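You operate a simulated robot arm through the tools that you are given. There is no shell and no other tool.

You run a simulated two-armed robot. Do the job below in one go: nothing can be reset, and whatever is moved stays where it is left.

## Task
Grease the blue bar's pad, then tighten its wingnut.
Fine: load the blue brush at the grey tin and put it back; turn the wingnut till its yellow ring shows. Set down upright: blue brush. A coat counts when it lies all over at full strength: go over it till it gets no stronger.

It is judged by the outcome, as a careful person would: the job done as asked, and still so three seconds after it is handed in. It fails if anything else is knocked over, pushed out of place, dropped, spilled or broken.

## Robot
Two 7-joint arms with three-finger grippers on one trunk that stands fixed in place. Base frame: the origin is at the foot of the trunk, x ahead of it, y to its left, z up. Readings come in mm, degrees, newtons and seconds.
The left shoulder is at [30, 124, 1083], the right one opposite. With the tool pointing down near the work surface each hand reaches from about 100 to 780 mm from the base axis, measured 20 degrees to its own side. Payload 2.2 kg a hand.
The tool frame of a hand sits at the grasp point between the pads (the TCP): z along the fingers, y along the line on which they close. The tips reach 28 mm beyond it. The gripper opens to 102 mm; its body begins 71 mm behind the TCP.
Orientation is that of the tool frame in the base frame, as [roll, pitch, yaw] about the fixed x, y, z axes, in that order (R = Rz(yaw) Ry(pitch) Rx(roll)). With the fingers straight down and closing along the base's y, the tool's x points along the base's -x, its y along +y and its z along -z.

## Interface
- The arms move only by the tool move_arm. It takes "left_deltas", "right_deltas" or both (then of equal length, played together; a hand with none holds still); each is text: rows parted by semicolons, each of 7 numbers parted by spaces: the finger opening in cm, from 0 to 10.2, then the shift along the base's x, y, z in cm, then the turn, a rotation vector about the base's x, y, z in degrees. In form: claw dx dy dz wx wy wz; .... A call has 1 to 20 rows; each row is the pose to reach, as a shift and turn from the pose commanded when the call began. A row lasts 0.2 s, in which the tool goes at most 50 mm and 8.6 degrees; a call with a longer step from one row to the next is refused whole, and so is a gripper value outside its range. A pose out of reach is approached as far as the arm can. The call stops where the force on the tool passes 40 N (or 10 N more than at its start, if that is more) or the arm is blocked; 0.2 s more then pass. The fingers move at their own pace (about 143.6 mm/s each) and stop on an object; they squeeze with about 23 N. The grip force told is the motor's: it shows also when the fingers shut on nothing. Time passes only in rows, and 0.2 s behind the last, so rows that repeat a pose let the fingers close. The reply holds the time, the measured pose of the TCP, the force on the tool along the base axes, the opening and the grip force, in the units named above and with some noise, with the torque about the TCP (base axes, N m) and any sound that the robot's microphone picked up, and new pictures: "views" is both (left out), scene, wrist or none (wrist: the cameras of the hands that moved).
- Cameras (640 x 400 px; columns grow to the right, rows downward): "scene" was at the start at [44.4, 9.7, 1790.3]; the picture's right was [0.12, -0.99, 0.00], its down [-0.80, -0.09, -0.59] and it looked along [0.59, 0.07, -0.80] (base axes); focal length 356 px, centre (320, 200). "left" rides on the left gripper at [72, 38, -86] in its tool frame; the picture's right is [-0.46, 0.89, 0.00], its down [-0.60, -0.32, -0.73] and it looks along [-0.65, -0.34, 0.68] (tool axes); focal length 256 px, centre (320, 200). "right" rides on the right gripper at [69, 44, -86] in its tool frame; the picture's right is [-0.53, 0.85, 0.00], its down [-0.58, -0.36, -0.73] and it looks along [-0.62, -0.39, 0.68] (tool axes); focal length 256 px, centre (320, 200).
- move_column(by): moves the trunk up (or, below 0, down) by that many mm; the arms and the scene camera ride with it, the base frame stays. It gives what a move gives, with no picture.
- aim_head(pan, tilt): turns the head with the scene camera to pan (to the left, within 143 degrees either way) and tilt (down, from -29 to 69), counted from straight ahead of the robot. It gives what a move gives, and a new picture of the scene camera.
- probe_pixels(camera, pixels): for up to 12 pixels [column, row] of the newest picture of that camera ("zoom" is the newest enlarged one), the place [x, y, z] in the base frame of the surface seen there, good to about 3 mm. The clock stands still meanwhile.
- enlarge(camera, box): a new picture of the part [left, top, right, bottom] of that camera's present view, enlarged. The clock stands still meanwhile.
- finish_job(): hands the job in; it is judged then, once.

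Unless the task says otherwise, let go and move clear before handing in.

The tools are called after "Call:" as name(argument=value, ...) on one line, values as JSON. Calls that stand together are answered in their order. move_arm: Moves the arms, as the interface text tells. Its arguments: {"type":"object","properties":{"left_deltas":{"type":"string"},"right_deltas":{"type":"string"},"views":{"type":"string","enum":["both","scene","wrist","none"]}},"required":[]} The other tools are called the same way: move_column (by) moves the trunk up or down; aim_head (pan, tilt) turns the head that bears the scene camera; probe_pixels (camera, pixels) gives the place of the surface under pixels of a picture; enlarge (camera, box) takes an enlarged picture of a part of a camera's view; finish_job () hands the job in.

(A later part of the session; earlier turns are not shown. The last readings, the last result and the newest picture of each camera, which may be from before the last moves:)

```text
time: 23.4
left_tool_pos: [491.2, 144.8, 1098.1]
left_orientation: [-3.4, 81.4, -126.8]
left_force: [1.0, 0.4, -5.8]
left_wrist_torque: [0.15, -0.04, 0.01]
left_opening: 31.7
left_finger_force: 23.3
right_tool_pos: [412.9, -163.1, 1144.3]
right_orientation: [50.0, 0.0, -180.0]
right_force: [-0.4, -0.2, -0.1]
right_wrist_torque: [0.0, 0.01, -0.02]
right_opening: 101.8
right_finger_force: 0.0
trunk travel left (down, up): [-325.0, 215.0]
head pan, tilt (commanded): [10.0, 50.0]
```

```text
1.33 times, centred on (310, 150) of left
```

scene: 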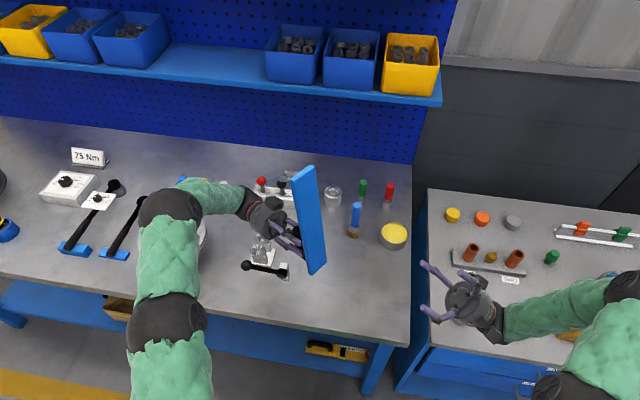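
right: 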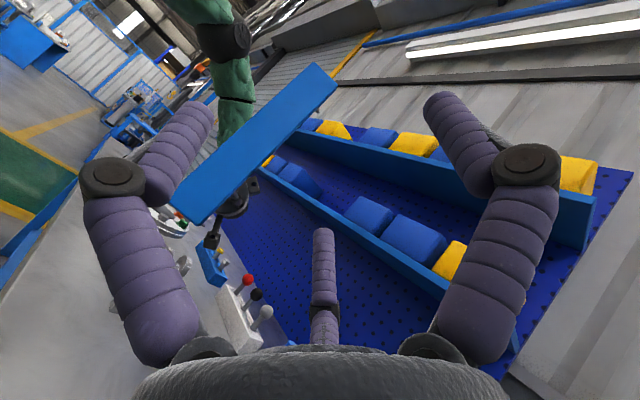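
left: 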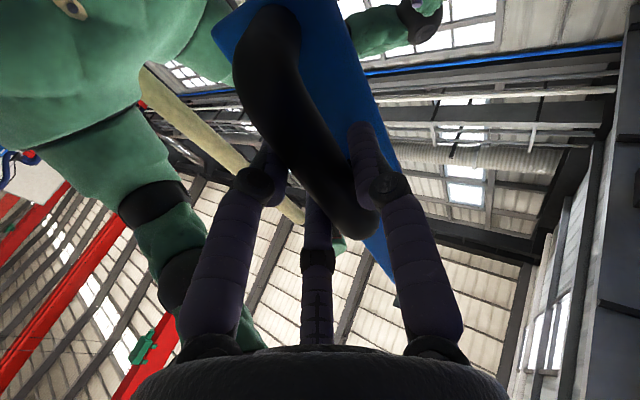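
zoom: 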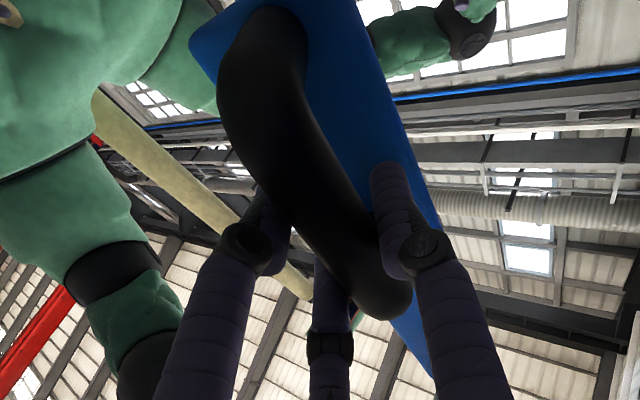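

Every face of the bar is plain blue, so the pad must be the underside face, which the handle exposes when the bar is lifted; a test dab of grease will confirm it. I'll first bring the left hand back to the comfortable tipped pose.

Call:
move_arm(left_deltas="0 0 -0.7 0 4.8 -1.5 5.7; 0 0 -1.4 0 9.7 -3.1 11.4; 0 0 -2.1 0 14.5 -4.6 17.1; 0 0 -2.8 0 19.3 -6.1 22.8; 0 0 -3.5 0 24.2 -7.7 28.5; 0 0 -4.2 0 29 -9.2 34.2; 0 0 -4.2 0 29 -9.2 34.2", views="none")

Call:
aim_head(pan=0, tilt=53)

```text
time: 25.0
left_tool_pos: [491.5, 104.5, 1099.2]
left_orientation: [-179.9, 70.0, 90.3]
left_force: [-0.2, 0.2, -5.1]
left_wrist_torque: [0.37, 0.02, -0.02]
left_opening: 31.8
left_finger_force: 23.0
right_tool_pos: [413.2, -161.9, 1144.6]
right_orientation: [50.1, -0.2, -179.9]
right_force: [-0.7, 0.3, 0.2]
right_wrist_torque: [-0.01, 0.0, 0.0]
right_opening: 102.3
right_finger_force: 0.1
trunk travel left (down, up): [-325.0, 215.0]
head pan, tilt (commanded): [10.0, 50.0]
```

```text
time: 25.7
left_tool_pos: [491.1, 103.7, 1101.1]
left_orientation: [-179.7, 69.9, 90.2]
left_force: [0.1, -0.3, -5.0]
left_wrist_torque: [0.41, 0.05, 0.02]
left_opening: 31.8
left_finger_force: 23.3
right_tool_pos: [412.8, -162.4, 1143.6]
right_orientation: [50.1, 0.1, -180.0]
right_force: [0.2, 0.9, 0.2]
right_wrist_torque: [-0.02, -0.01, -0.01]
right_opening: 102.0
right_finger_force: 0.1
trunk travel left (down, up): [-325.0, 215.0]
head pan, tilt (commanded): [0.0, 53.0]
```

scene: 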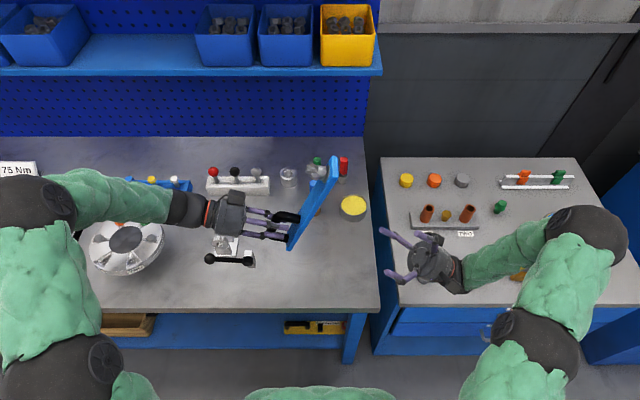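

The hand returned to a 70° tip at [491,104,1100]. Next I'll turn the right hand back to point down over the bench while the left eases the bar further left and to 90°.

Call:
move_arm(left_deltas="0 0 0.4 0 -2 0 0; 0 0.1 0.8 0 -4 0 0; 0.0 0.2 1.2 0 -6 0 0; 0 0.3 1.6 0 -8 0 0; 0 0.4 2 0 -10 0 0; 0 0.5 2.4 0 -12 0 0; 0 0.6 2.8 0 -14 0 0; 0 0.7 3.2 0 -16 0 0; 0 0.8 3.6 0 -18 0 0; 0 0.9 4 0 -20 0 0; 0 0.9 4.3 0 -20 0 0; 0 0.9 4.6 0 -20 0 0; 0 0.9 4.6 0 -20 0 0; 0 0.9 4.6 0 -20 0 0; 0 0.9 4.6 0 -20 0 0; 0 0.9 4.6 0 -20 0 0; 0 0.9 4.6 0 -20 0 0", right_deltas="10.2 0.5 -1 0 -8 0 0; 10.2 1 -2 0 -16 0 0; 10.2 1.5 -3 0 -24 0 0; 10.2 2 -4 0 -32 0 0; 10.2 3 -4 0 -40 0 0; 10.2 4 -4 0 -48 0 0; 10.2 5 -4 0 -56 0 0; 10.2 6 -4 0 -64 0 0; 10.2 7 -4 0 -72 0 0; 10.2 8 -4 0 -80 0 0; 10.2 9 -4 0 -88 0 0; 10.2 10 -4 0 -96 0 0; 10.2 11 -4 0 -104 0 0; 10.2 12 -4 0 -112 0 0; 10.2 13 -4 0 -120 0 0; 10.2 14 -4 0 -128 0 0; 10.2 15 -4 0 -130 0 0")

```text
time: 29.3
left_tool_pos: [500.5, 150.4, 1100.0]
left_orientation: [-98.2, 89.9, 171.9]
left_force: [0.6, 0.1, -5.8]
left_wrist_torque: [0.22, 0.04, 0.03]
left_opening: 31.9
left_finger_force: 23.0
right_tool_pos: [562.6, -202.5, 1145.9]
right_orientation: [-180.0, 0.0, -179.9]
right_force: [0.5, 0.1, 0.3]
right_wrist_torque: [0.01, 0.03, -0.01]
right_opening: 102.0
right_finger_force: 0.1
trunk travel left (down, up): [-325.0, 215.0]
head pan, tilt (commanded): [0.0, 53.0]
```

scene: 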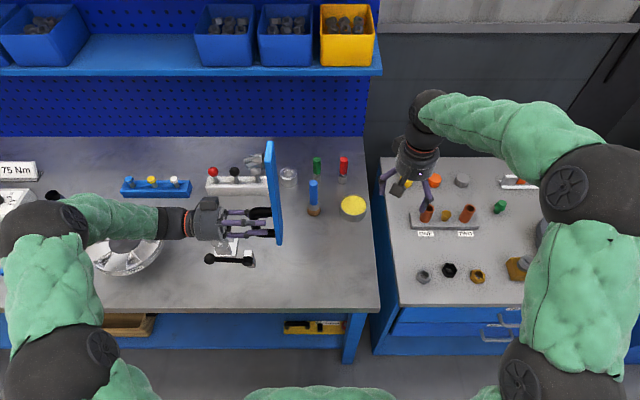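
right: 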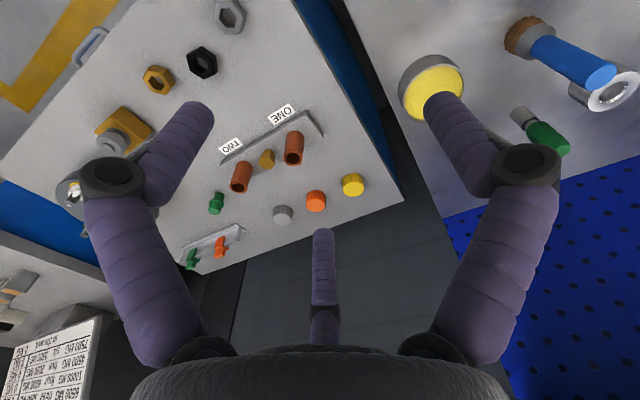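
left: 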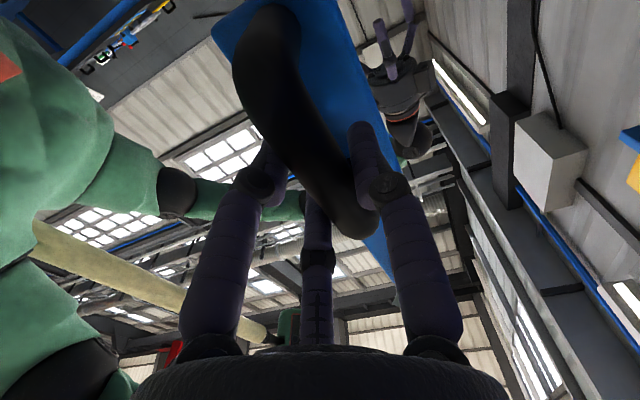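

Bar now stands vertical with the underside facing right; the brush is clear at (313,197) and the tin at (353,207). I'll enlarge and probe both for accurate positions.

Call:
enlarge(camera="scene", box=[280, 150, 380, 230])

Call:
probe_pixels(camera="scene", pixels=[[313, 183], [309, 195], [317, 195], [313, 195], [313, 205], [308, 210], [318, 211], [353, 204], [342, 206], [364, 207], [353, 217], [353, 196]])

Call:
probe_pixels(camera="right", pixels=[[600, 75], [545, 42], [525, 35], [560, 60], [432, 70], [405, 85], [458, 85]])

```text
5.00 times, centred on (330, 190) of scene
```

zoom: 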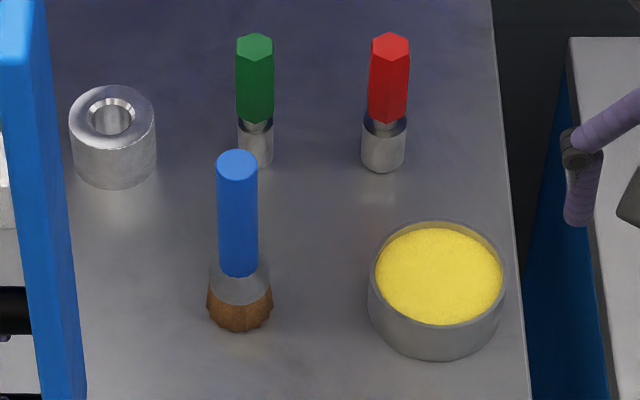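

```text
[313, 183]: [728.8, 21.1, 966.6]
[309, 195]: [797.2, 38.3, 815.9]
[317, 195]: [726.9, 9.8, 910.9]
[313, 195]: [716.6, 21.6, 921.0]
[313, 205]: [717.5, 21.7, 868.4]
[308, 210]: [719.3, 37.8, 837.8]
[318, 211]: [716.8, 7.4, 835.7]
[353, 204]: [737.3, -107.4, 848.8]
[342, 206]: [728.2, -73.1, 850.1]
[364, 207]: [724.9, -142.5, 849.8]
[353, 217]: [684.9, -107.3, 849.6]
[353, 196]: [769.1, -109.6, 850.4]
```

```text
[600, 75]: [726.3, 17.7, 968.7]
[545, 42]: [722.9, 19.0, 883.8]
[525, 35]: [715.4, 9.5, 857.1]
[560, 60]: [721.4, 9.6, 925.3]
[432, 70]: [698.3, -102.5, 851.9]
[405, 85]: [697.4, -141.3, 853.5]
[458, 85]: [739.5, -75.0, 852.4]
```

The brush axis is near [728, 21], handle top z≈967, bristles down to the bench; the tin's centre is about [727, −107], grease at z≈850. I'll probe the nearby green and red tools for clearance.

Call:
probe_pixels(camera="scene", pixels=[[317, 158], [317, 170], [317, 180], [343, 158], [343, 180], [288, 170], [288, 180], [313, 214], [313, 182], [310, 184], [316, 184]])

```text
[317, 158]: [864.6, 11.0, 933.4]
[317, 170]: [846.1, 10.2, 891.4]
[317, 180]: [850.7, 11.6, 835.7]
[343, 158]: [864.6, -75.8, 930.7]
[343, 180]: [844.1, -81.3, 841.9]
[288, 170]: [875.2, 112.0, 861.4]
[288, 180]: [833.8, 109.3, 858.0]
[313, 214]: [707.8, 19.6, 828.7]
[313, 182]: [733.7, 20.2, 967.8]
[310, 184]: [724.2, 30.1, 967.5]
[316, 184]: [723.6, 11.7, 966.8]
```

Other tools are over 120 mm from the brush, so there is room. I'll bring the right hand above the brush, fingers partly open.

Call:
move_arm(right_deltas="6 2.4 3.2 -1.2 0 0 0; 6 4.8 6.4 -2.4 0 0 0; 6 7.2 9.6 -3.6 0 0 0; 6 9.6 12.8 -4.8 0 0 0; 6 12 16 -6 0 0 0; 6 14.4 19.2 -7.3 0 0 0; 6 16.5 22.3 -8.6 0 0 0; 6 16.5 22.3 -8.6 0 0 0")

```text
time: 31.1
left_tool_pos: [500.1, 150.0, 1099.0]
left_orientation: [-96.8, 89.9, 173.2]
left_force: [0.4, -0.5, -4.9]
left_wrist_torque: [0.26, 0.05, -0.04]
left_opening: 31.9
left_finger_force: 23.2
right_tool_pos: [726.1, 17.9, 1059.0]
right_orientation: [-180.0, -0.1, -179.8]
right_force: [0.1, -0.1, -0.9]
right_wrist_torque: [-0.05, -0.06, 0.0]
right_opening: 59.9
right_finger_force: 0.0
trunk travel left (down, up): [-325.0, 215.0]
head pan, tilt (commanded): [0.0, 53.0]
```

scene: 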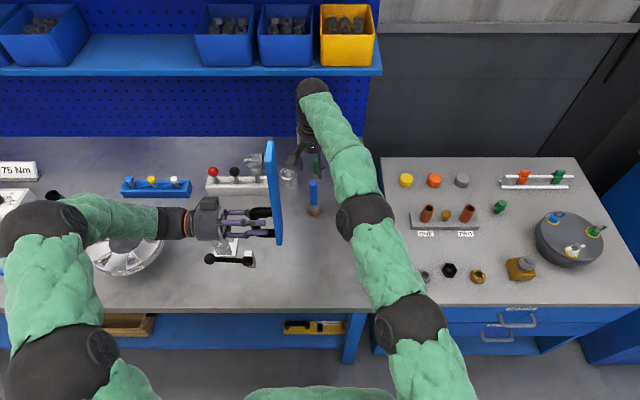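
right: 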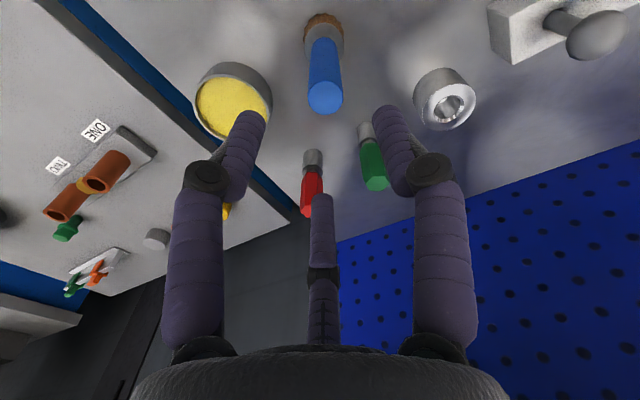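

The hand is over the brush (brush at (325,75) in the wrist view, a little off-centre by a few mm). I'll correct and lower in part, checking reach.

Call:
move_arm(right_deltas="6 0.2 0.3 -2.5 0 0 0; 6 0.2 0.3 -5 0 0 0; 6 0.2 0.3 -7 0 0 0; 6 0.2 0.3 -8 0 0 0; 6 0.2 0.3 -8 0 0 0")

Call:
probe_pixels(camera="right", pixels=[[320, 130], [320, 110]])

```text
time: 32.3
left_tool_pos: [500.8, 150.2, 1098.3]
left_orientation: [-77.6, 89.9, -167.5]
left_force: [0.0, 0.3, -4.8]
left_wrist_torque: [0.23, 0.02, -0.05]
left_opening: 31.9
left_finger_force: 22.9
right_tool_pos: [726.8, 21.5, 977.8]
right_orientation: [-179.9, -0.1, -180.0]
right_force: [0.4, -0.6, 0.0]
right_wrist_torque: [0.01, 0.01, -0.02]
right_opening: 59.8
right_finger_force: 0.0
right hand out of reach, approached as far as the arm can: row 3, 4, 5
trunk travel left (down, up): [-325.0, 215.0]
head pan, tilt (commanded): [0.0, 53.0]
```

scene: 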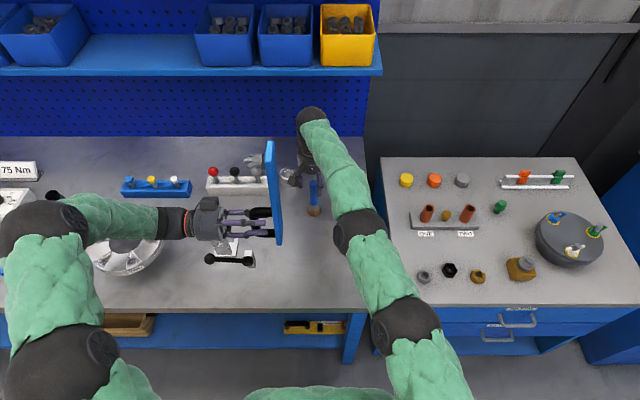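
right: 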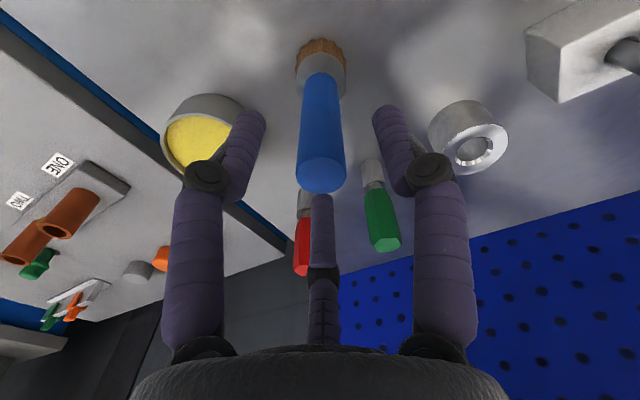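

```text
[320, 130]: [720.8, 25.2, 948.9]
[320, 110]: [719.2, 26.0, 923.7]
```

Reach ends at z≈978 at this distance, so I'll lower the trunk to bring both arms down. First I'll check the heights of things under the left hand.

Call:
probe_pixels(camera="scene", pixels=[[222, 238], [232, 246], [250, 256], [210, 258], [213, 171], [234, 172], [255, 175], [125, 240], [110, 235], [150, 180]])

Call:
enlarge(camera="scene", box=[180, 130, 340, 290])

```text
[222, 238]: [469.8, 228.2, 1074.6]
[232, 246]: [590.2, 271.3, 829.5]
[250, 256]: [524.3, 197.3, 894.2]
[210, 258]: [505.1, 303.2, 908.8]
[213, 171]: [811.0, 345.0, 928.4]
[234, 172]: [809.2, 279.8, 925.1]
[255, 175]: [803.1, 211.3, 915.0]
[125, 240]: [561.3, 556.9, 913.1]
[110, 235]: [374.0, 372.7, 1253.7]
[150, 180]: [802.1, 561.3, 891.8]
```

```text
2.50 times, centred on (260, 210) of scene
```

zoom: 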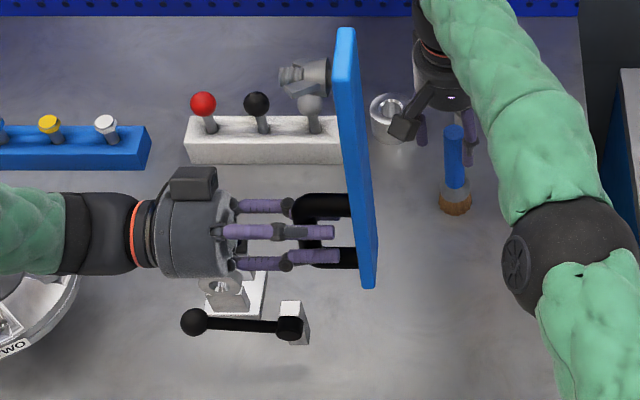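

Items below the left hand top out near z≈909, and its gripper stays above ~950 after the drop. I'll lower the trunk in two stages, first 35 mm.

Call:
move_column(by=-35)

Call:
enlarge(camera="right", box=[160, 0, 480, 360])

```text
time: 33.1
left_tool_pos: [498.7, 151.1, 1063.8]
left_orientation: [82.2, 90.0, -7.8]
left_force: [0.2, -0.2, -4.9]
left_wrist_torque: [0.26, 0.05, 0.0]
left_opening: 31.7
left_finger_force: 22.3
right_tool_pos: [727.2, 21.9, 944.8]
right_orientation: [180.0, 0.0, 179.9]
right_force: [0.3, -0.2, 0.5]
right_wrist_torque: [-0.02, 0.0, -0.01]
right_opening: 59.8
right_finger_force: 0.1
trunk travel left (down, up): [-290.0, 250.0]
head pan, tilt (commanded): [0.0, 53.0]
```

```text
1.11 times, centred on (320, 180) of right
```

zoom: 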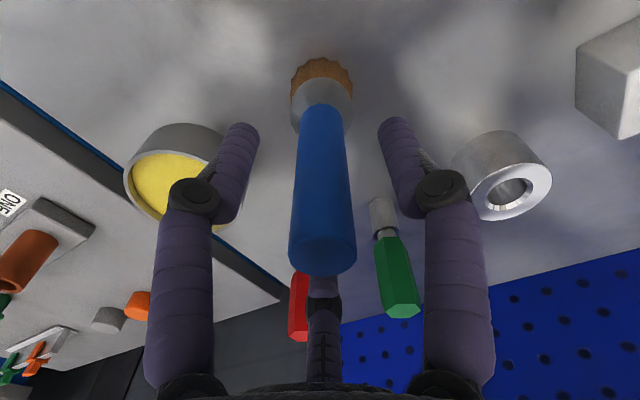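

The brush handle sits centred between the fingers. I'll lower another 33 mm to put the grasp point at z≈912.

Call:
move_column(by=-33)

Call:
enlarge(camera="right", box=[160, 0, 480, 360])

```text
time: 33.9
left_tool_pos: [499.5, 150.5, 1031.7]
left_orientation: [-101.6, 90.0, 168.2]
left_force: [-0.4, 0.6, -5.2]
left_wrist_torque: [0.23, 0.06, 0.02]
left_opening: 31.9
left_finger_force: 23.0
right_tool_pos: [726.8, 21.7, 911.5]
right_orientation: [180.0, 0.0, 180.0]
right_force: [-0.9, -0.4, 0.2]
right_wrist_torque: [0.02, 0.0, 0.04]
right_opening: 59.9
right_finger_force: 0.1
trunk travel left (down, up): [-257.0, 283.0]
head pan, tilt (commanded): [0.0, 53.0]
```

```text
1.11 times, centred on (320, 180) of right
```

zoom: 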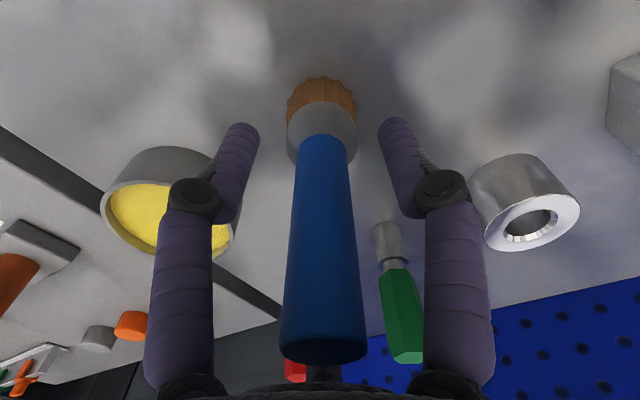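

The handle is well inside the grasp with no contact. I'll close the right hand on it.

Call:
move_arm(right_deltas="4 0 0 0 0 0 0; 2 0 0 0 0 0 0; 0 0 0 0 0 0 0; 0 0 0 0 0 0 0", views="wrist")

```text
time: 34.9
left_tool_pos: [500.0, 150.5, 1031.3]
left_orientation: [-91.0, 89.9, 178.9]
left_force: [0.1, -0.2, -4.0]
left_wrist_torque: [0.23, 0.02, -0.01]
left_opening: 31.8
left_finger_force: 22.9
right_tool_pos: [726.6, 22.1, 911.2]
right_orientation: [-179.9, 0.1, 180.0]
right_force: [0.4, -0.2, 2.0]
right_wrist_torque: [-0.01, 0.01, -0.01]
right_opening: 23.8
right_finger_force: 23.2
trunk travel left (down, up): [-257.0, 283.0]
head pan, tilt (commanded): [0.0, 53.0]
```

right: 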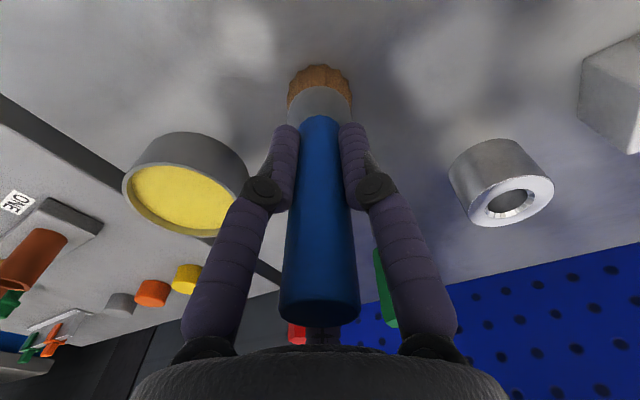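

The brush is gripped (23.8 mm, 23 N) with the grasp point at z=911, so the bristle tip is about 95 mm below it. I'll lift it and carry it over the tin centre [727, −107].

Call:
move_arm(right_deltas="0 0 0 1.5 0 0 0; 0 0 0 3.5 0 0 0; 0 0 0 5.5 0 0 0; 0 0 0 7 0 0 0; 0 0 -3 7 0 0 0; 0 0 -6 7 0 0 0; 0 0 -9 7 0 0 0; 0 0 -11.5 7 0 0 0; 0 0 -12.9 7 0 0 0; 0 0 -12.9 7 0 0 0")

Call:
enlarge(camera="right", box=[220, 0, 420, 200])

```text
time: 37.0
left_tool_pos: [500.2, 151.2, 1030.0]
left_orientation: [-82.6, 89.9, -172.6]
left_force: [0.2, 0.1, -5.0]
left_wrist_torque: [0.21, 0.05, -0.01]
left_opening: 31.5
left_finger_force: 22.8
right_tool_pos: [728.1, -107.8, 980.7]
right_orientation: [179.9, 0.1, 180.0]
right_force: [0.3, 0.2, -1.0]
right_wrist_torque: [-0.02, 0.01, 0.03]
right_opening: 23.7
right_finger_force: 22.5
trunk travel left (down, up): [-257.0, 283.0]
head pan, tilt (commanded): [0.0, 53.0]
```

scene: 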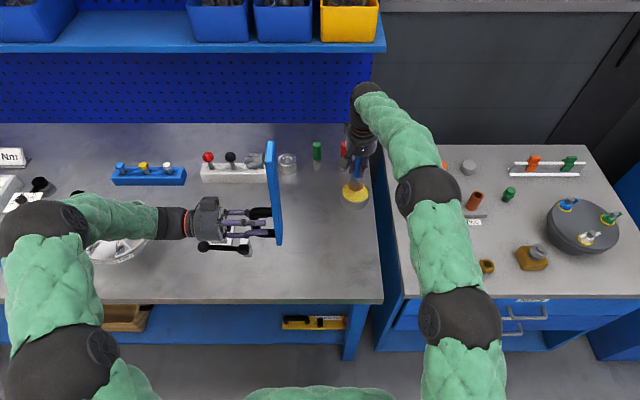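
right: 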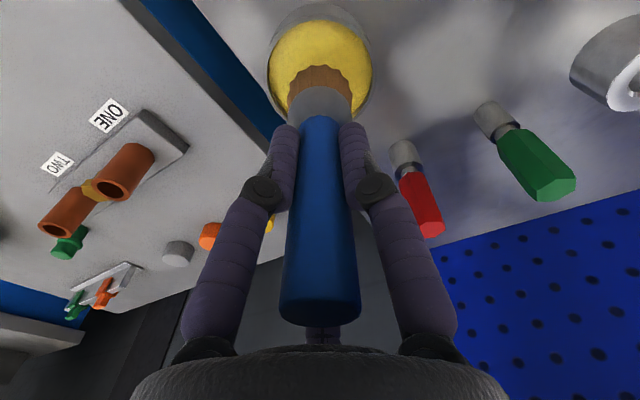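

```text
2.00 times, centred on (320, 100) of right
```

zoom: 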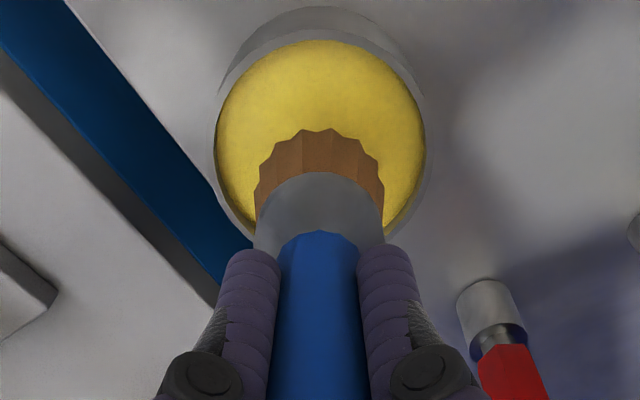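

The bristles are over the tin's grease. I'll lower to put the tips about 5 mm into the grease (grasp point z≈940) and watch the force.

Call:
move_arm(right_deltas="0 0 0 -1.5 0 0 0; 0 0 0 -2.7 0 0 0; 0 0 0 -3.2 0 0 0; 0 0 0 -3.7 0 0 0; 0 0 0 -4.1 0 0 0; 0 0 0 -4.1 0 0 0")

Call:
enlarge(camera="right", box=[220, 0, 420, 200])

```text
time: 38.5
left_tool_pos: [498.1, 150.4, 1031.1]
left_orientation: [15.9, 89.9, -74.1]
left_force: [-0.4, 0.2, -4.9]
left_wrist_torque: [0.22, 0.02, -0.01]
left_opening: 31.9
left_finger_force: 23.0
right_tool_pos: [727.3, -108.4, 943.9]
right_orientation: [-179.9, 0.3, 180.0]
right_force: [-1.0, 0.8, 14.4]
right_wrist_torque: [0.05, 0.1, 0.02]
right_opening: 23.6
right_finger_force: 23.0
trunk travel left (down, up): [-257.0, 283.0]
head pan, tilt (commanded): [0.0, 53.0]
```

scene: 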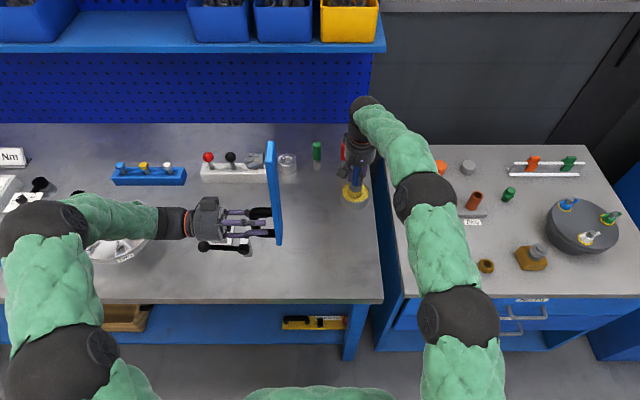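
right: 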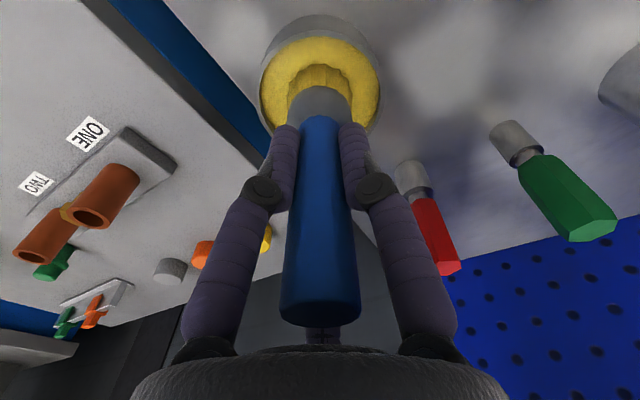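

```text
2.00 times, centred on (320, 100) of right
```

zoom: 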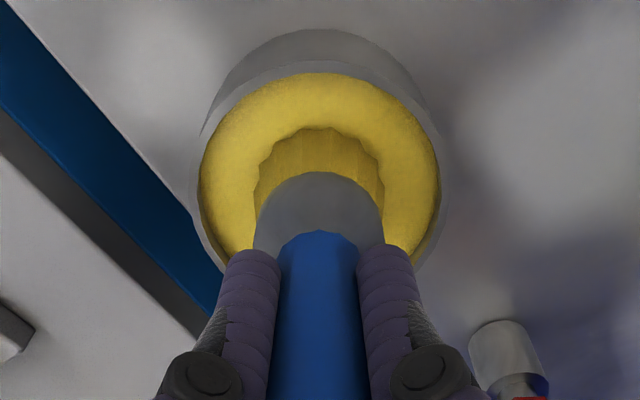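

The bristles turned yellow (loaded) with a firm 14 N contact. I'll lift clear and swing the brush to point left (+y) in front of the bar's underside, stopping well short of it.

Call:
move_arm(right_deltas="0 0 0 1.5 0 0 0; 0 0 0 4 0 0 0; 0 0 0 8 0 0 0; 0 -2 0 9 8 0 0; 0 -4 0 10 16 0 0; 0 -6 0 11 24 0 0; 0 -8 0 12 32 0 0; 0 -10 0 13 40 0 0; 0 -12 0 14 48 0 0; 0 -14 0 15 56 0 0; 0 -16 0 16 64 0 0; 0 -18 0.5 16.5 72 0 0; 0 -20 1.2 17 80 0 0; 0 -22 2 17.5 86 0 0; 0 -22.7 2.8 17.5 90 0 0; 0 -22.7 2.8 17.5 90 0 0")

```text
time: 41.9
left_tool_pos: [498.9, 150.7, 1031.3]
left_orientation: [-93.9, 89.8, 176.1]
left_force: [0.0, 0.0, -4.8]
left_wrist_torque: [0.25, 0.06, 0.0]
left_opening: 31.6
left_finger_force: 23.3
right_tool_pos: [499.8, -80.7, 1115.4]
right_orientation: [89.9, 0.0, 179.9]
right_force: [0.0, 0.1, -1.5]
right_wrist_torque: [-0.02, -0.01, 0.01]
right_opening: 23.8
right_finger_force: 22.7
trunk travel left (down, up): [-257.0, 283.0]
head pan, tilt (commanded): [0.0, 53.0]
```

scene: 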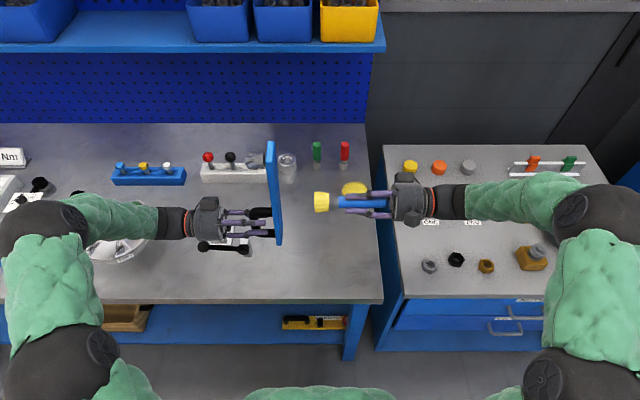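
right: 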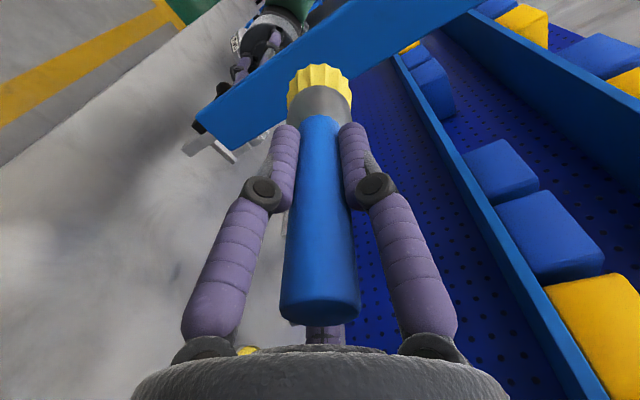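

The yellow brush points squarely at the bar's underside. I'll probe that face for its exact y, then approach to a few mm short.

Call:
probe_pixels(camera="right", pixels=[[240, 105], [280, 85], [360, 50], [400, 30], [290, 75], [320, 90]])

Call:
move_arm(right_deltas="0 0.2 2 0 0 0 0; 0 0.2 4 0 0 0 0; 0 0.2 5.5 0 0 0 0; 0 0.2 6.5 0 0 0 0; 0 0.2 6.5 0 0 0 0", views="wrist")

```text
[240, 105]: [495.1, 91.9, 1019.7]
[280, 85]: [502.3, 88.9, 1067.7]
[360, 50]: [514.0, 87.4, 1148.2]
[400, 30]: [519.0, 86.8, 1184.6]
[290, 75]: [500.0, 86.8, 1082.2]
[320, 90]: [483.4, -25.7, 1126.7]
```

```text
time: 43.0
left_tool_pos: [500.6, 151.1, 1030.7]
left_orientation: [-94.4, 89.8, 175.8]
left_force: [-0.1, 0.0, -4.5]
left_wrist_torque: [0.21, 0.02, -0.02]
left_opening: 31.7
left_finger_force: 22.7
right_tool_pos: [501.6, -13.0, 1115.7]
right_orientation: [90.0, 0.0, 180.0]
right_force: [-1.4, 0.7, -0.8]
right_wrist_torque: [-0.03, -0.02, 0.01]
right_opening: 23.8
right_finger_force: 23.1
trunk travel left (down, up): [-257.0, 283.0]
head pan, tilt (commanded): [0.0, 53.0]
```

right: 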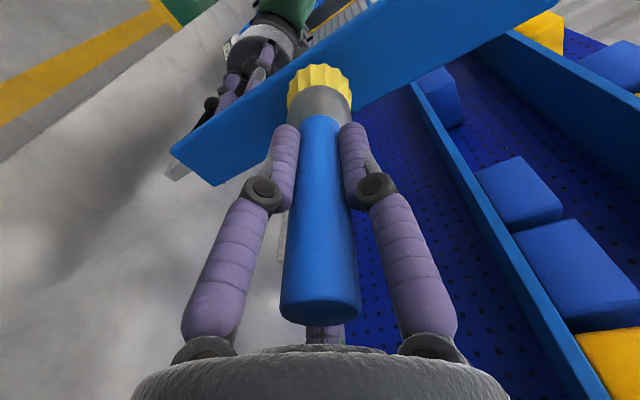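

The tip is about 5–6 mm from the face (z≈1115). I'll creep in with small steps and read the contact force.

Call:
move_arm(right_deltas="0 0 0.2 0 0 0 0; 0 0 0.4 0 0 0 0; 0 0 0.5 0 0 0 0; 0 0 0.6 0 0 0 0", views="none")

```text
time: 44.0
left_tool_pos: [500.6, 150.7, 1031.4]
left_orientation: [-90.8, 89.9, 179.3]
left_force: [-0.2, -0.8, -4.4]
left_wrist_torque: [0.25, 0.02, 0.01]
left_opening: 31.5
left_finger_force: 23.0
right_tool_pos: [501.4, -9.4, 1115.3]
right_orientation: [90.0, 0.0, -179.9]
right_force: [0.1, -0.8, -0.6]
right_wrist_torque: [-0.03, -0.02, -0.03]
right_opening: 23.9
right_finger_force: 22.7
trunk travel left (down, up): [-257.0, 283.0]
head pan, tilt (commanded): [0.0, 53.0]
```

No contact yet (forces near zero). I'll creep another 4 mm.

Call:
move_arm(right_deltas="0 0 0.1 0 0 0 0; 0 0 0.2 0 0 0 0; 0 0 0.3 0 0 0 0; 0 0 0.4 0 0 0 0", views="wrist")

Call:
enlarge(camera="right", box=[240, 0, 400, 130])

```text
time: 45.0
left_tool_pos: [499.2, 151.0, 1030.7]
left_orientation: [-92.4, 89.9, 177.7]
left_force: [-0.3, 0.1, -4.7]
left_wrist_torque: [0.24, 0.02, -0.01]
left_opening: 31.9
left_finger_force: 23.5
right_tool_pos: [501.5, -4.9, 1116.0]
right_orientation: [90.0, 0.1, 180.0]
right_force: [-0.9, -0.2, -1.5]
right_wrist_torque: [-0.04, -0.01, -0.02]
right_opening: 23.7
right_finger_force: 23.1
trunk travel left (down, up): [-257.0, 283.0]
head pan, tilt (commanded): [0.0, 53.0]
```

right: 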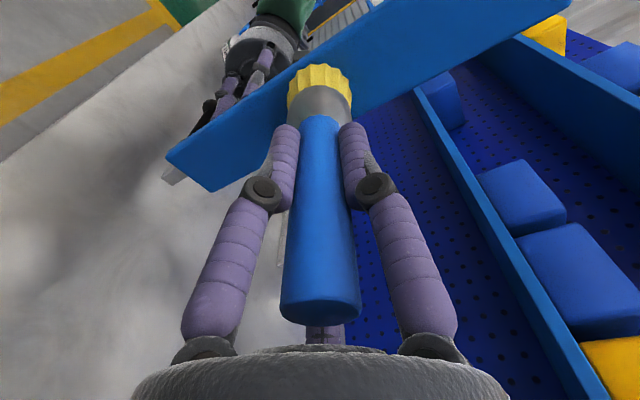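

```text
3.08 times, centred on (320, 65) of right
```

zoom: 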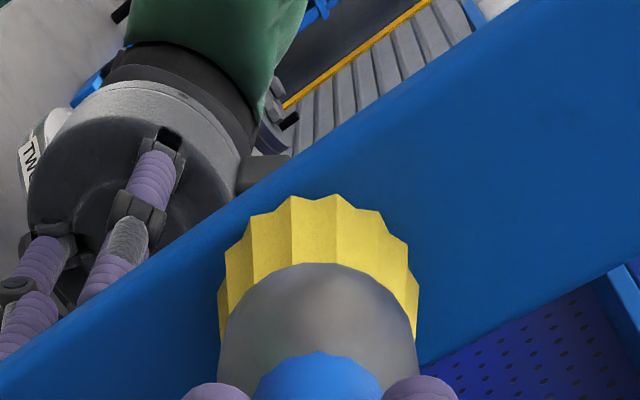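

Still no contact force. I'll creep a further 4 mm.

Call:
move_arm(right_deltas="0 0 0.1 0 0 0 0; 0 0 0.2 0 0 0 0; 0 0 0.3 0 0 0 0; 0 0 0.4 0 0 0 0", views="none")

```text
time: 46.0
left_tool_pos: [499.0, 151.0, 1031.1]
left_orientation: [-103.7, 90.0, 166.3]
left_force: [0.7, 10.9, -9.6]
left_wrist_torque: [-0.66, 0.08, 0.09]
left_opening: 32.1
left_finger_force: 23.3
right_tool_pos: [501.5, -0.4, 1114.6]
right_orientation: [90.0, 0.0, -180.0]
right_force: [0.8, -11.3, 2.6]
right_wrist_torque: [0.51, -0.05, -0.09]
right_opening: 24.0
right_finger_force: 23.3
trunk travel left (down, up): [-257.0, 283.0]
head pan, tilt (commanded): [0.0, 53.0]
```

Contact: 11 N on the face. I'll ease back 2 mm to lighten it, and look for a grease mark.

Call:
move_arm(right_deltas="0 0 -0.1 0 0 0 0; 0 0 -0.2 0 0 0 0", views="both")

Call:
enlarge(camera="right", box=[240, 0, 400, 130])

Call:
enlarge(camera="scene", box=[240, 120, 360, 260])

```text
time: 46.6
left_tool_pos: [498.9, 149.1, 1031.2]
left_orientation: [-78.2, 89.9, -168.2]
left_force: [0.1, 0.0, -6.0]
left_wrist_torque: [0.25, 0.04, -0.03]
left_opening: 31.9
left_finger_force: 23.5
right_tool_pos: [502.0, -2.4, 1114.4]
right_orientation: [90.0, 0.0, -180.0]
right_force: [0.4, -0.8, -0.9]
right_wrist_torque: [-0.03, 0.01, 0.01]
right_opening: 23.9
right_finger_force: 23.1
trunk travel left (down, up): [-257.0, 283.0]
head pan, tilt (commanded): [0.0, 53.0]
```

scene: 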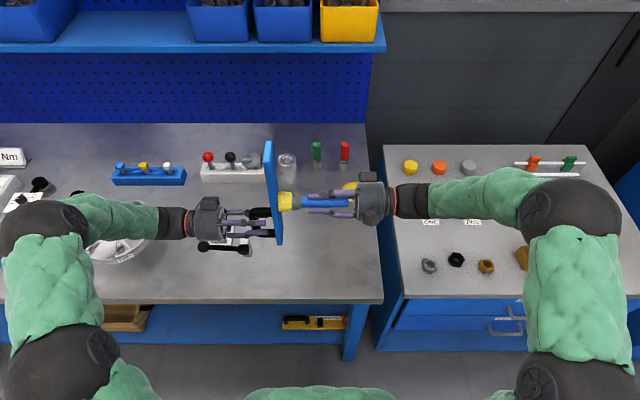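
right: 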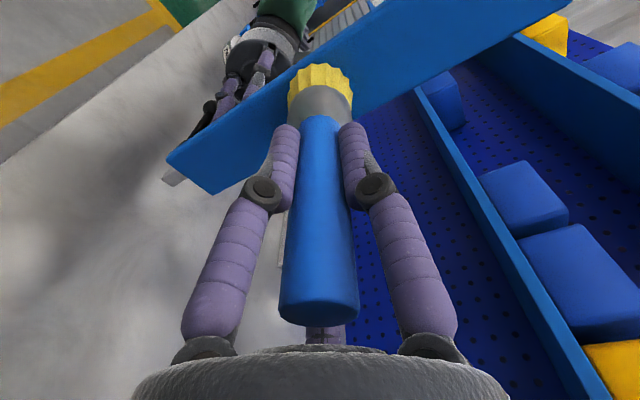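

```text
3.08 times, centred on (320, 65) of right
```

zoom: 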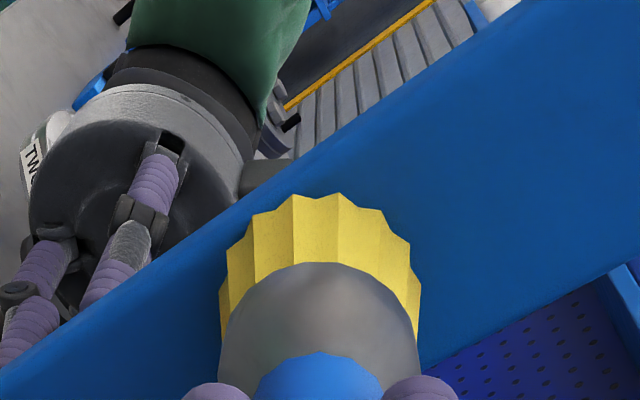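

```text
2.86 times, centred on (300, 190) of scene
```

zoom: 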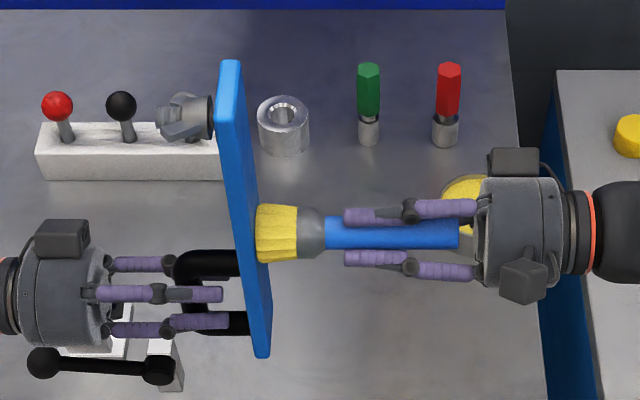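

Light contact now, but any mark is hidden under the bristles. I'll stroke 40 mm up the bar with slight pressure, then back off to see whether grease was laid.

Call:
move_arm(right_deltas="0 0 0.1 0.5 0 0 0; 0 0 0.1 1.5 0 0 0; 0 0 0.1 2.5 0 0 0; 0 0 0.1 3.5 0 0 0; 0 0 0.1 4.5 0 0 0; 0 0 -1 4.5 0 0 0; 0 0 -3 4.5 0 0 0; 0 0 -5 4.5 0 0 0", views="both")

Call:
enlarge(camera="right", box=[160, 0, 520, 200])

```text
time: 48.5
left_tool_pos: [499.6, 149.8, 1029.8]
left_orientation: [-110.9, 89.9, 159.1]
left_force: [0.6, -0.1, -4.4]
left_wrist_torque: [0.22, 0.03, -0.02]
left_opening: 31.7
left_finger_force: 23.3
right_tool_pos: [501.9, -52.2, 1160.8]
right_orientation: [90.0, 0.0, -179.9]
right_force: [-0.4, -0.2, -0.4]
right_wrist_torque: [-0.04, 0.0, -0.02]
right_opening: 23.7
right_finger_force: 23.3
trunk travel left (down, up): [-257.0, 283.0]
head pan, tilt (commanded): [0.0, 53.0]
```

scene: 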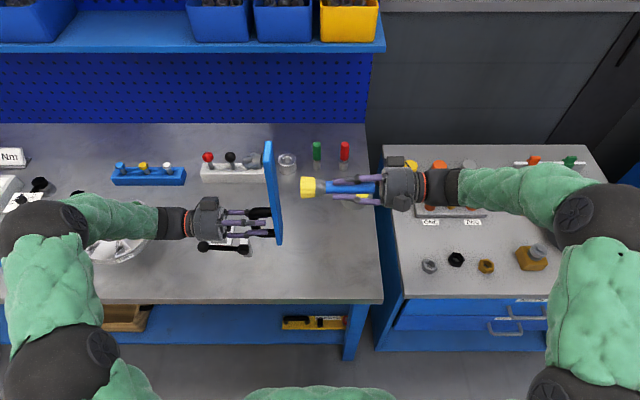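
right: 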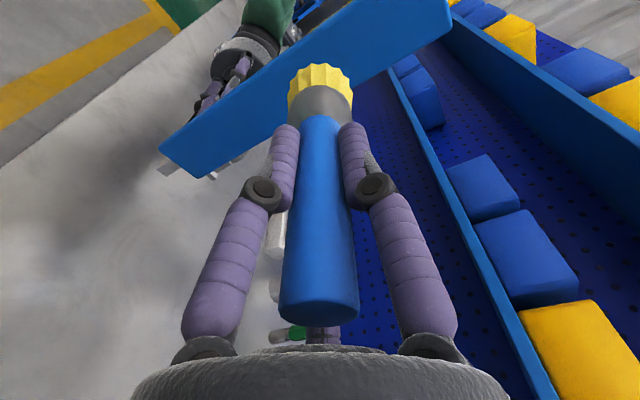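

```text
1.78 times, centred on (340, 100) of right
```

zoom: 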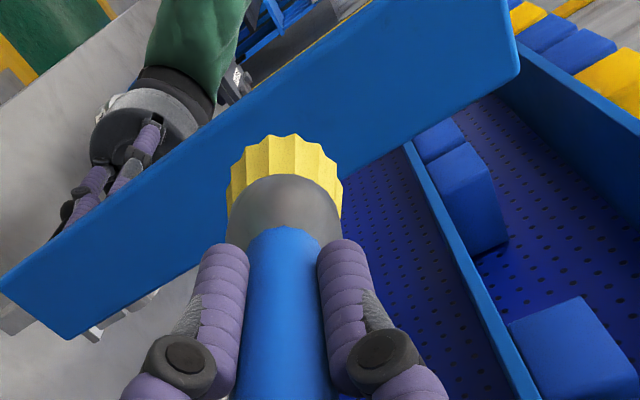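

No grease mark appeared on the underside at all, while the brush is still loaded, so the pad isn't there. I'll look closely at the wingnut end and the handle area for another candidate such as the disc under the wingnut.

Call:
enlarge(camera="scene", box=[235, 130, 285, 180])

Call:
enlarge(camera="scene", box=[240, 190, 290, 250])

Call:
enlarge(camera="left", box=[300, 100, 460, 320])

```text
8.00 times, centred on (260, 155) of scene
```

zoom: 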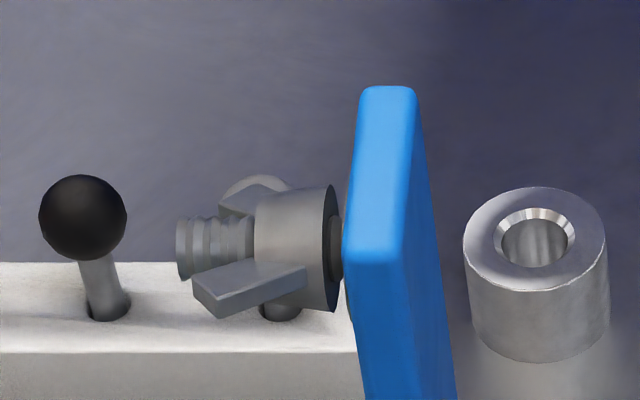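

```text
6.67 times, centred on (265, 220) of scene
```

zoom: 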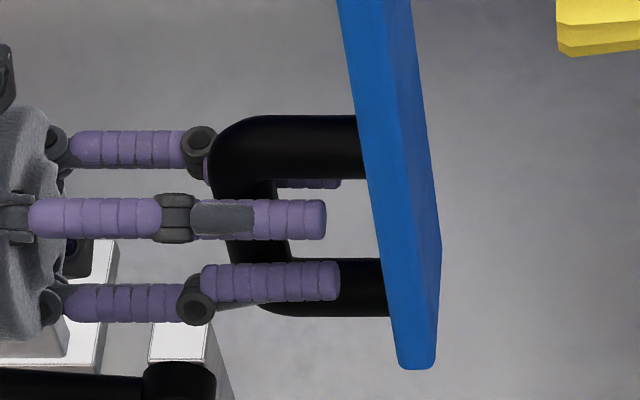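

```text
1.82 times, centred on (380, 210) of left
```

zoom: 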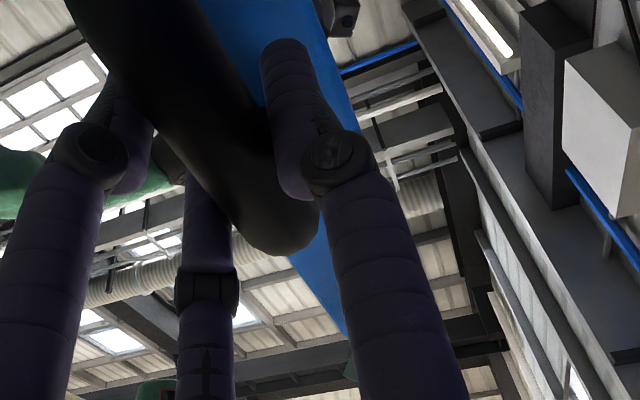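

The nut sits a few mm above the bar with a thin disc on the bar surface. Before dropping the underside idea, I'll move the brush aside so that the stroked strip is fully visible.

Call:
move_arm(right_deltas="0 -2 -1 -2 0 0 0; 0 -4 -2 -5 0 0 0; 0 -5 -3 -8 0 0 0; 0 -5 -4 -11 0 0 0; 0 -5 -4 -11 0 0 0", views="wrist")

Call:
enlarge(camera="right", box=[220, 0, 520, 140])

```text
time: 49.6
left_tool_pos: [499.9, 150.5, 1030.8]
left_orientation: [-77.8, 90.0, -167.8]
left_force: [-0.4, -0.2, -4.7]
left_wrist_torque: [0.24, 0.02, 0.02]
left_opening: 31.6
left_finger_force: 23.1
right_tool_pos: [451.1, -93.7, 1049.8]
right_orientation: [90.0, -0.1, -180.0]
right_force: [0.4, -0.6, 0.1]
right_wrist_torque: [-0.06, -0.01, -0.04]
right_opening: 23.8
right_finger_force: 23.3
trunk travel left (down, up): [-257.0, 283.0]
head pan, tilt (commanded): [0.0, 53.0]
```

right: 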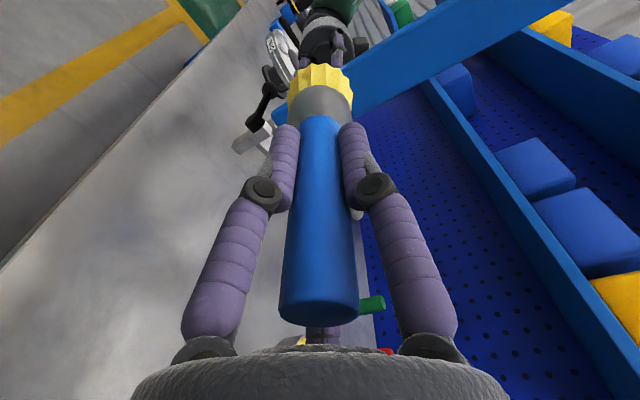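

```text
2.13 times, centred on (370, 70) of right
```

zoom: 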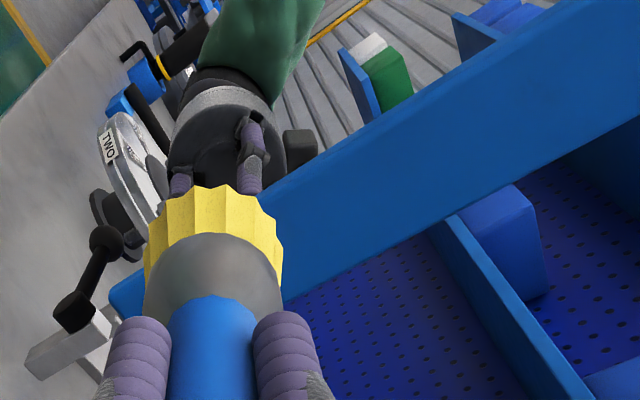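

I'll locate the stroked strip (z 1100–1175, x≈502) in this picture and zoom in hard on it to be sure there's no faint coat.

Call:
probe_pixels(camera="right", pixels=[[380, 85], [400, 75], [420, 65], [440, 55], [460, 45], [480, 35], [360, 95], [340, 105], [500, 25], [530, 10]])

Call:
enlarge(camera="right", box=[360, 20, 480, 110])

```text
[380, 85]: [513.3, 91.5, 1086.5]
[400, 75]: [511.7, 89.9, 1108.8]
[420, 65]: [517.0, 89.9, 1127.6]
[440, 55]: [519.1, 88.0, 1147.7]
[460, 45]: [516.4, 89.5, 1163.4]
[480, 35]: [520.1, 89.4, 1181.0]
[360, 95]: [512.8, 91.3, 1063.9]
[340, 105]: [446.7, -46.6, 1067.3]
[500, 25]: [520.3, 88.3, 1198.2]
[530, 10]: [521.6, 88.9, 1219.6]
```

```text
4.44 times, centred on (420, 65) of right
```

zoom: 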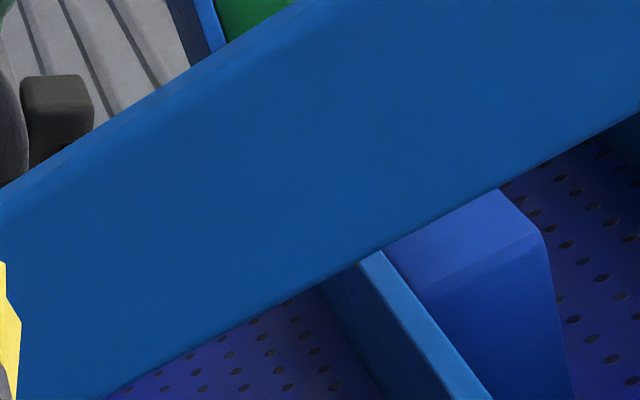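

The stroked strip is clean, so the underside isn't the pad. I'll withdraw the brush to the right and lay the bar back level above its place, so the top and back side can be examined and reached.

Call:
move_arm(left_deltas="0 0 0 0 0 0 0; 0 0 0 0 0 0 0; 0 0 0 0 0 0 0; 0 0 0 0 0 0 0; 0 0 0 0 6 0 0; 0 0 0 0 12 0 0; 0 0.4 -0.5 0 18 0 0; 0 0.8 -1 0 24 0 0; 0 1.2 -1.5 0 30 0 0; 0 1.6 -2 0 36 0 0; 0 2 -2.5 0 42 0 0; 0 2.3 -3 0 48 0 0; 0 2.6 -3.5 0 54 0 0; 0 2.9 -4 0 60 0 0; 0 3.2 -4.4 0 66 0 0; 0 3.5 -4.8 0 72 0 0; 0 3.7 -5.1 0 78 0 0; 0 3.9 -5.4 -1 84 0 0; 0 3.9 -5.4 -2 90 0 0; 0 3.9 -5.4 -2 90 0 0", right_deltas="0 1 -4 2 0 0 0; 0 2 -8 4 0 0 0; 0 3 -12 6 0 0 0; 0 3 -16 8 0 0 0; 0 3 -17 8 -6 0 0; 0 3 -17 8 -12 0 0; 0 3 -17 8 -18 0 0; 0 3 -17 8 -24 0 0; 0 3 -17 8 -30 0 0; 0 3 -17 8 -36 0 0; 0 3 -17 8 -42 0 0; 0 3 -17 8 -48 0 0; 0 3 -17 8 -54 0 0; 0 3 -17 8 -60 0 0; 0 3 -17 8 -66 0 0; 0 3 -17 8 -72 0 0; 0 3 -17 8 -78 0 0; 0 3 -17 8 -84 0 0; 0 3 -17 8 -90 0 0; 0 3 -17 8 -90 0 0", views="both")

```text
time: 53.9
left_tool_pos: [537.8, 95.9, 1011.1]
left_orientation: [180.0, 0.0, 90.1]
left_force: [-0.5, 0.3, -5.0]
left_wrist_torque: [0.42, 0.06, -0.01]
left_opening: 31.5
left_finger_force: 23.3
right_tool_pos: [482.2, -263.7, 1129.9]
right_orientation: [-180.0, 0.0, 180.0]
right_force: [0.9, -0.1, -0.4]
right_wrist_torque: [-0.05, -0.01, 0.0]
right_opening: 23.9
right_finger_force: 22.8
trunk travel left (down, up): [-257.0, 283.0]
head pan, tilt (commanded): [0.0, 53.0]
```

scene: 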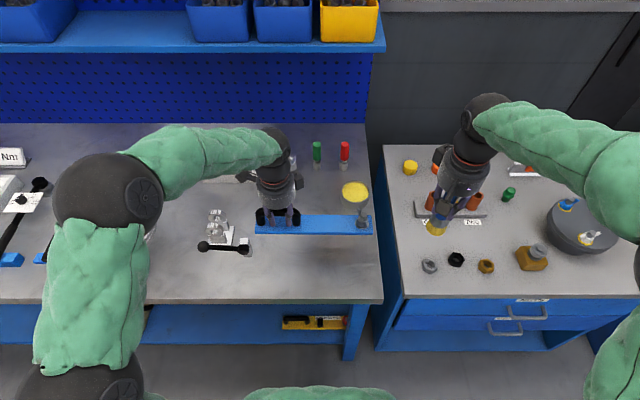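
right: 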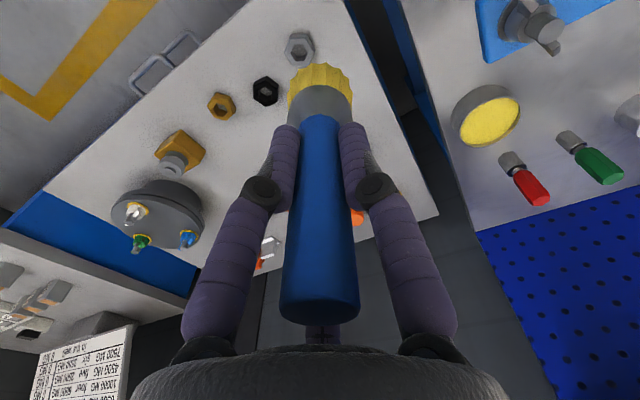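
left: 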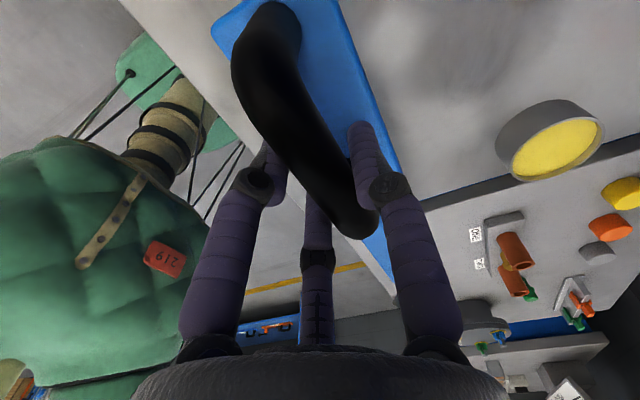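

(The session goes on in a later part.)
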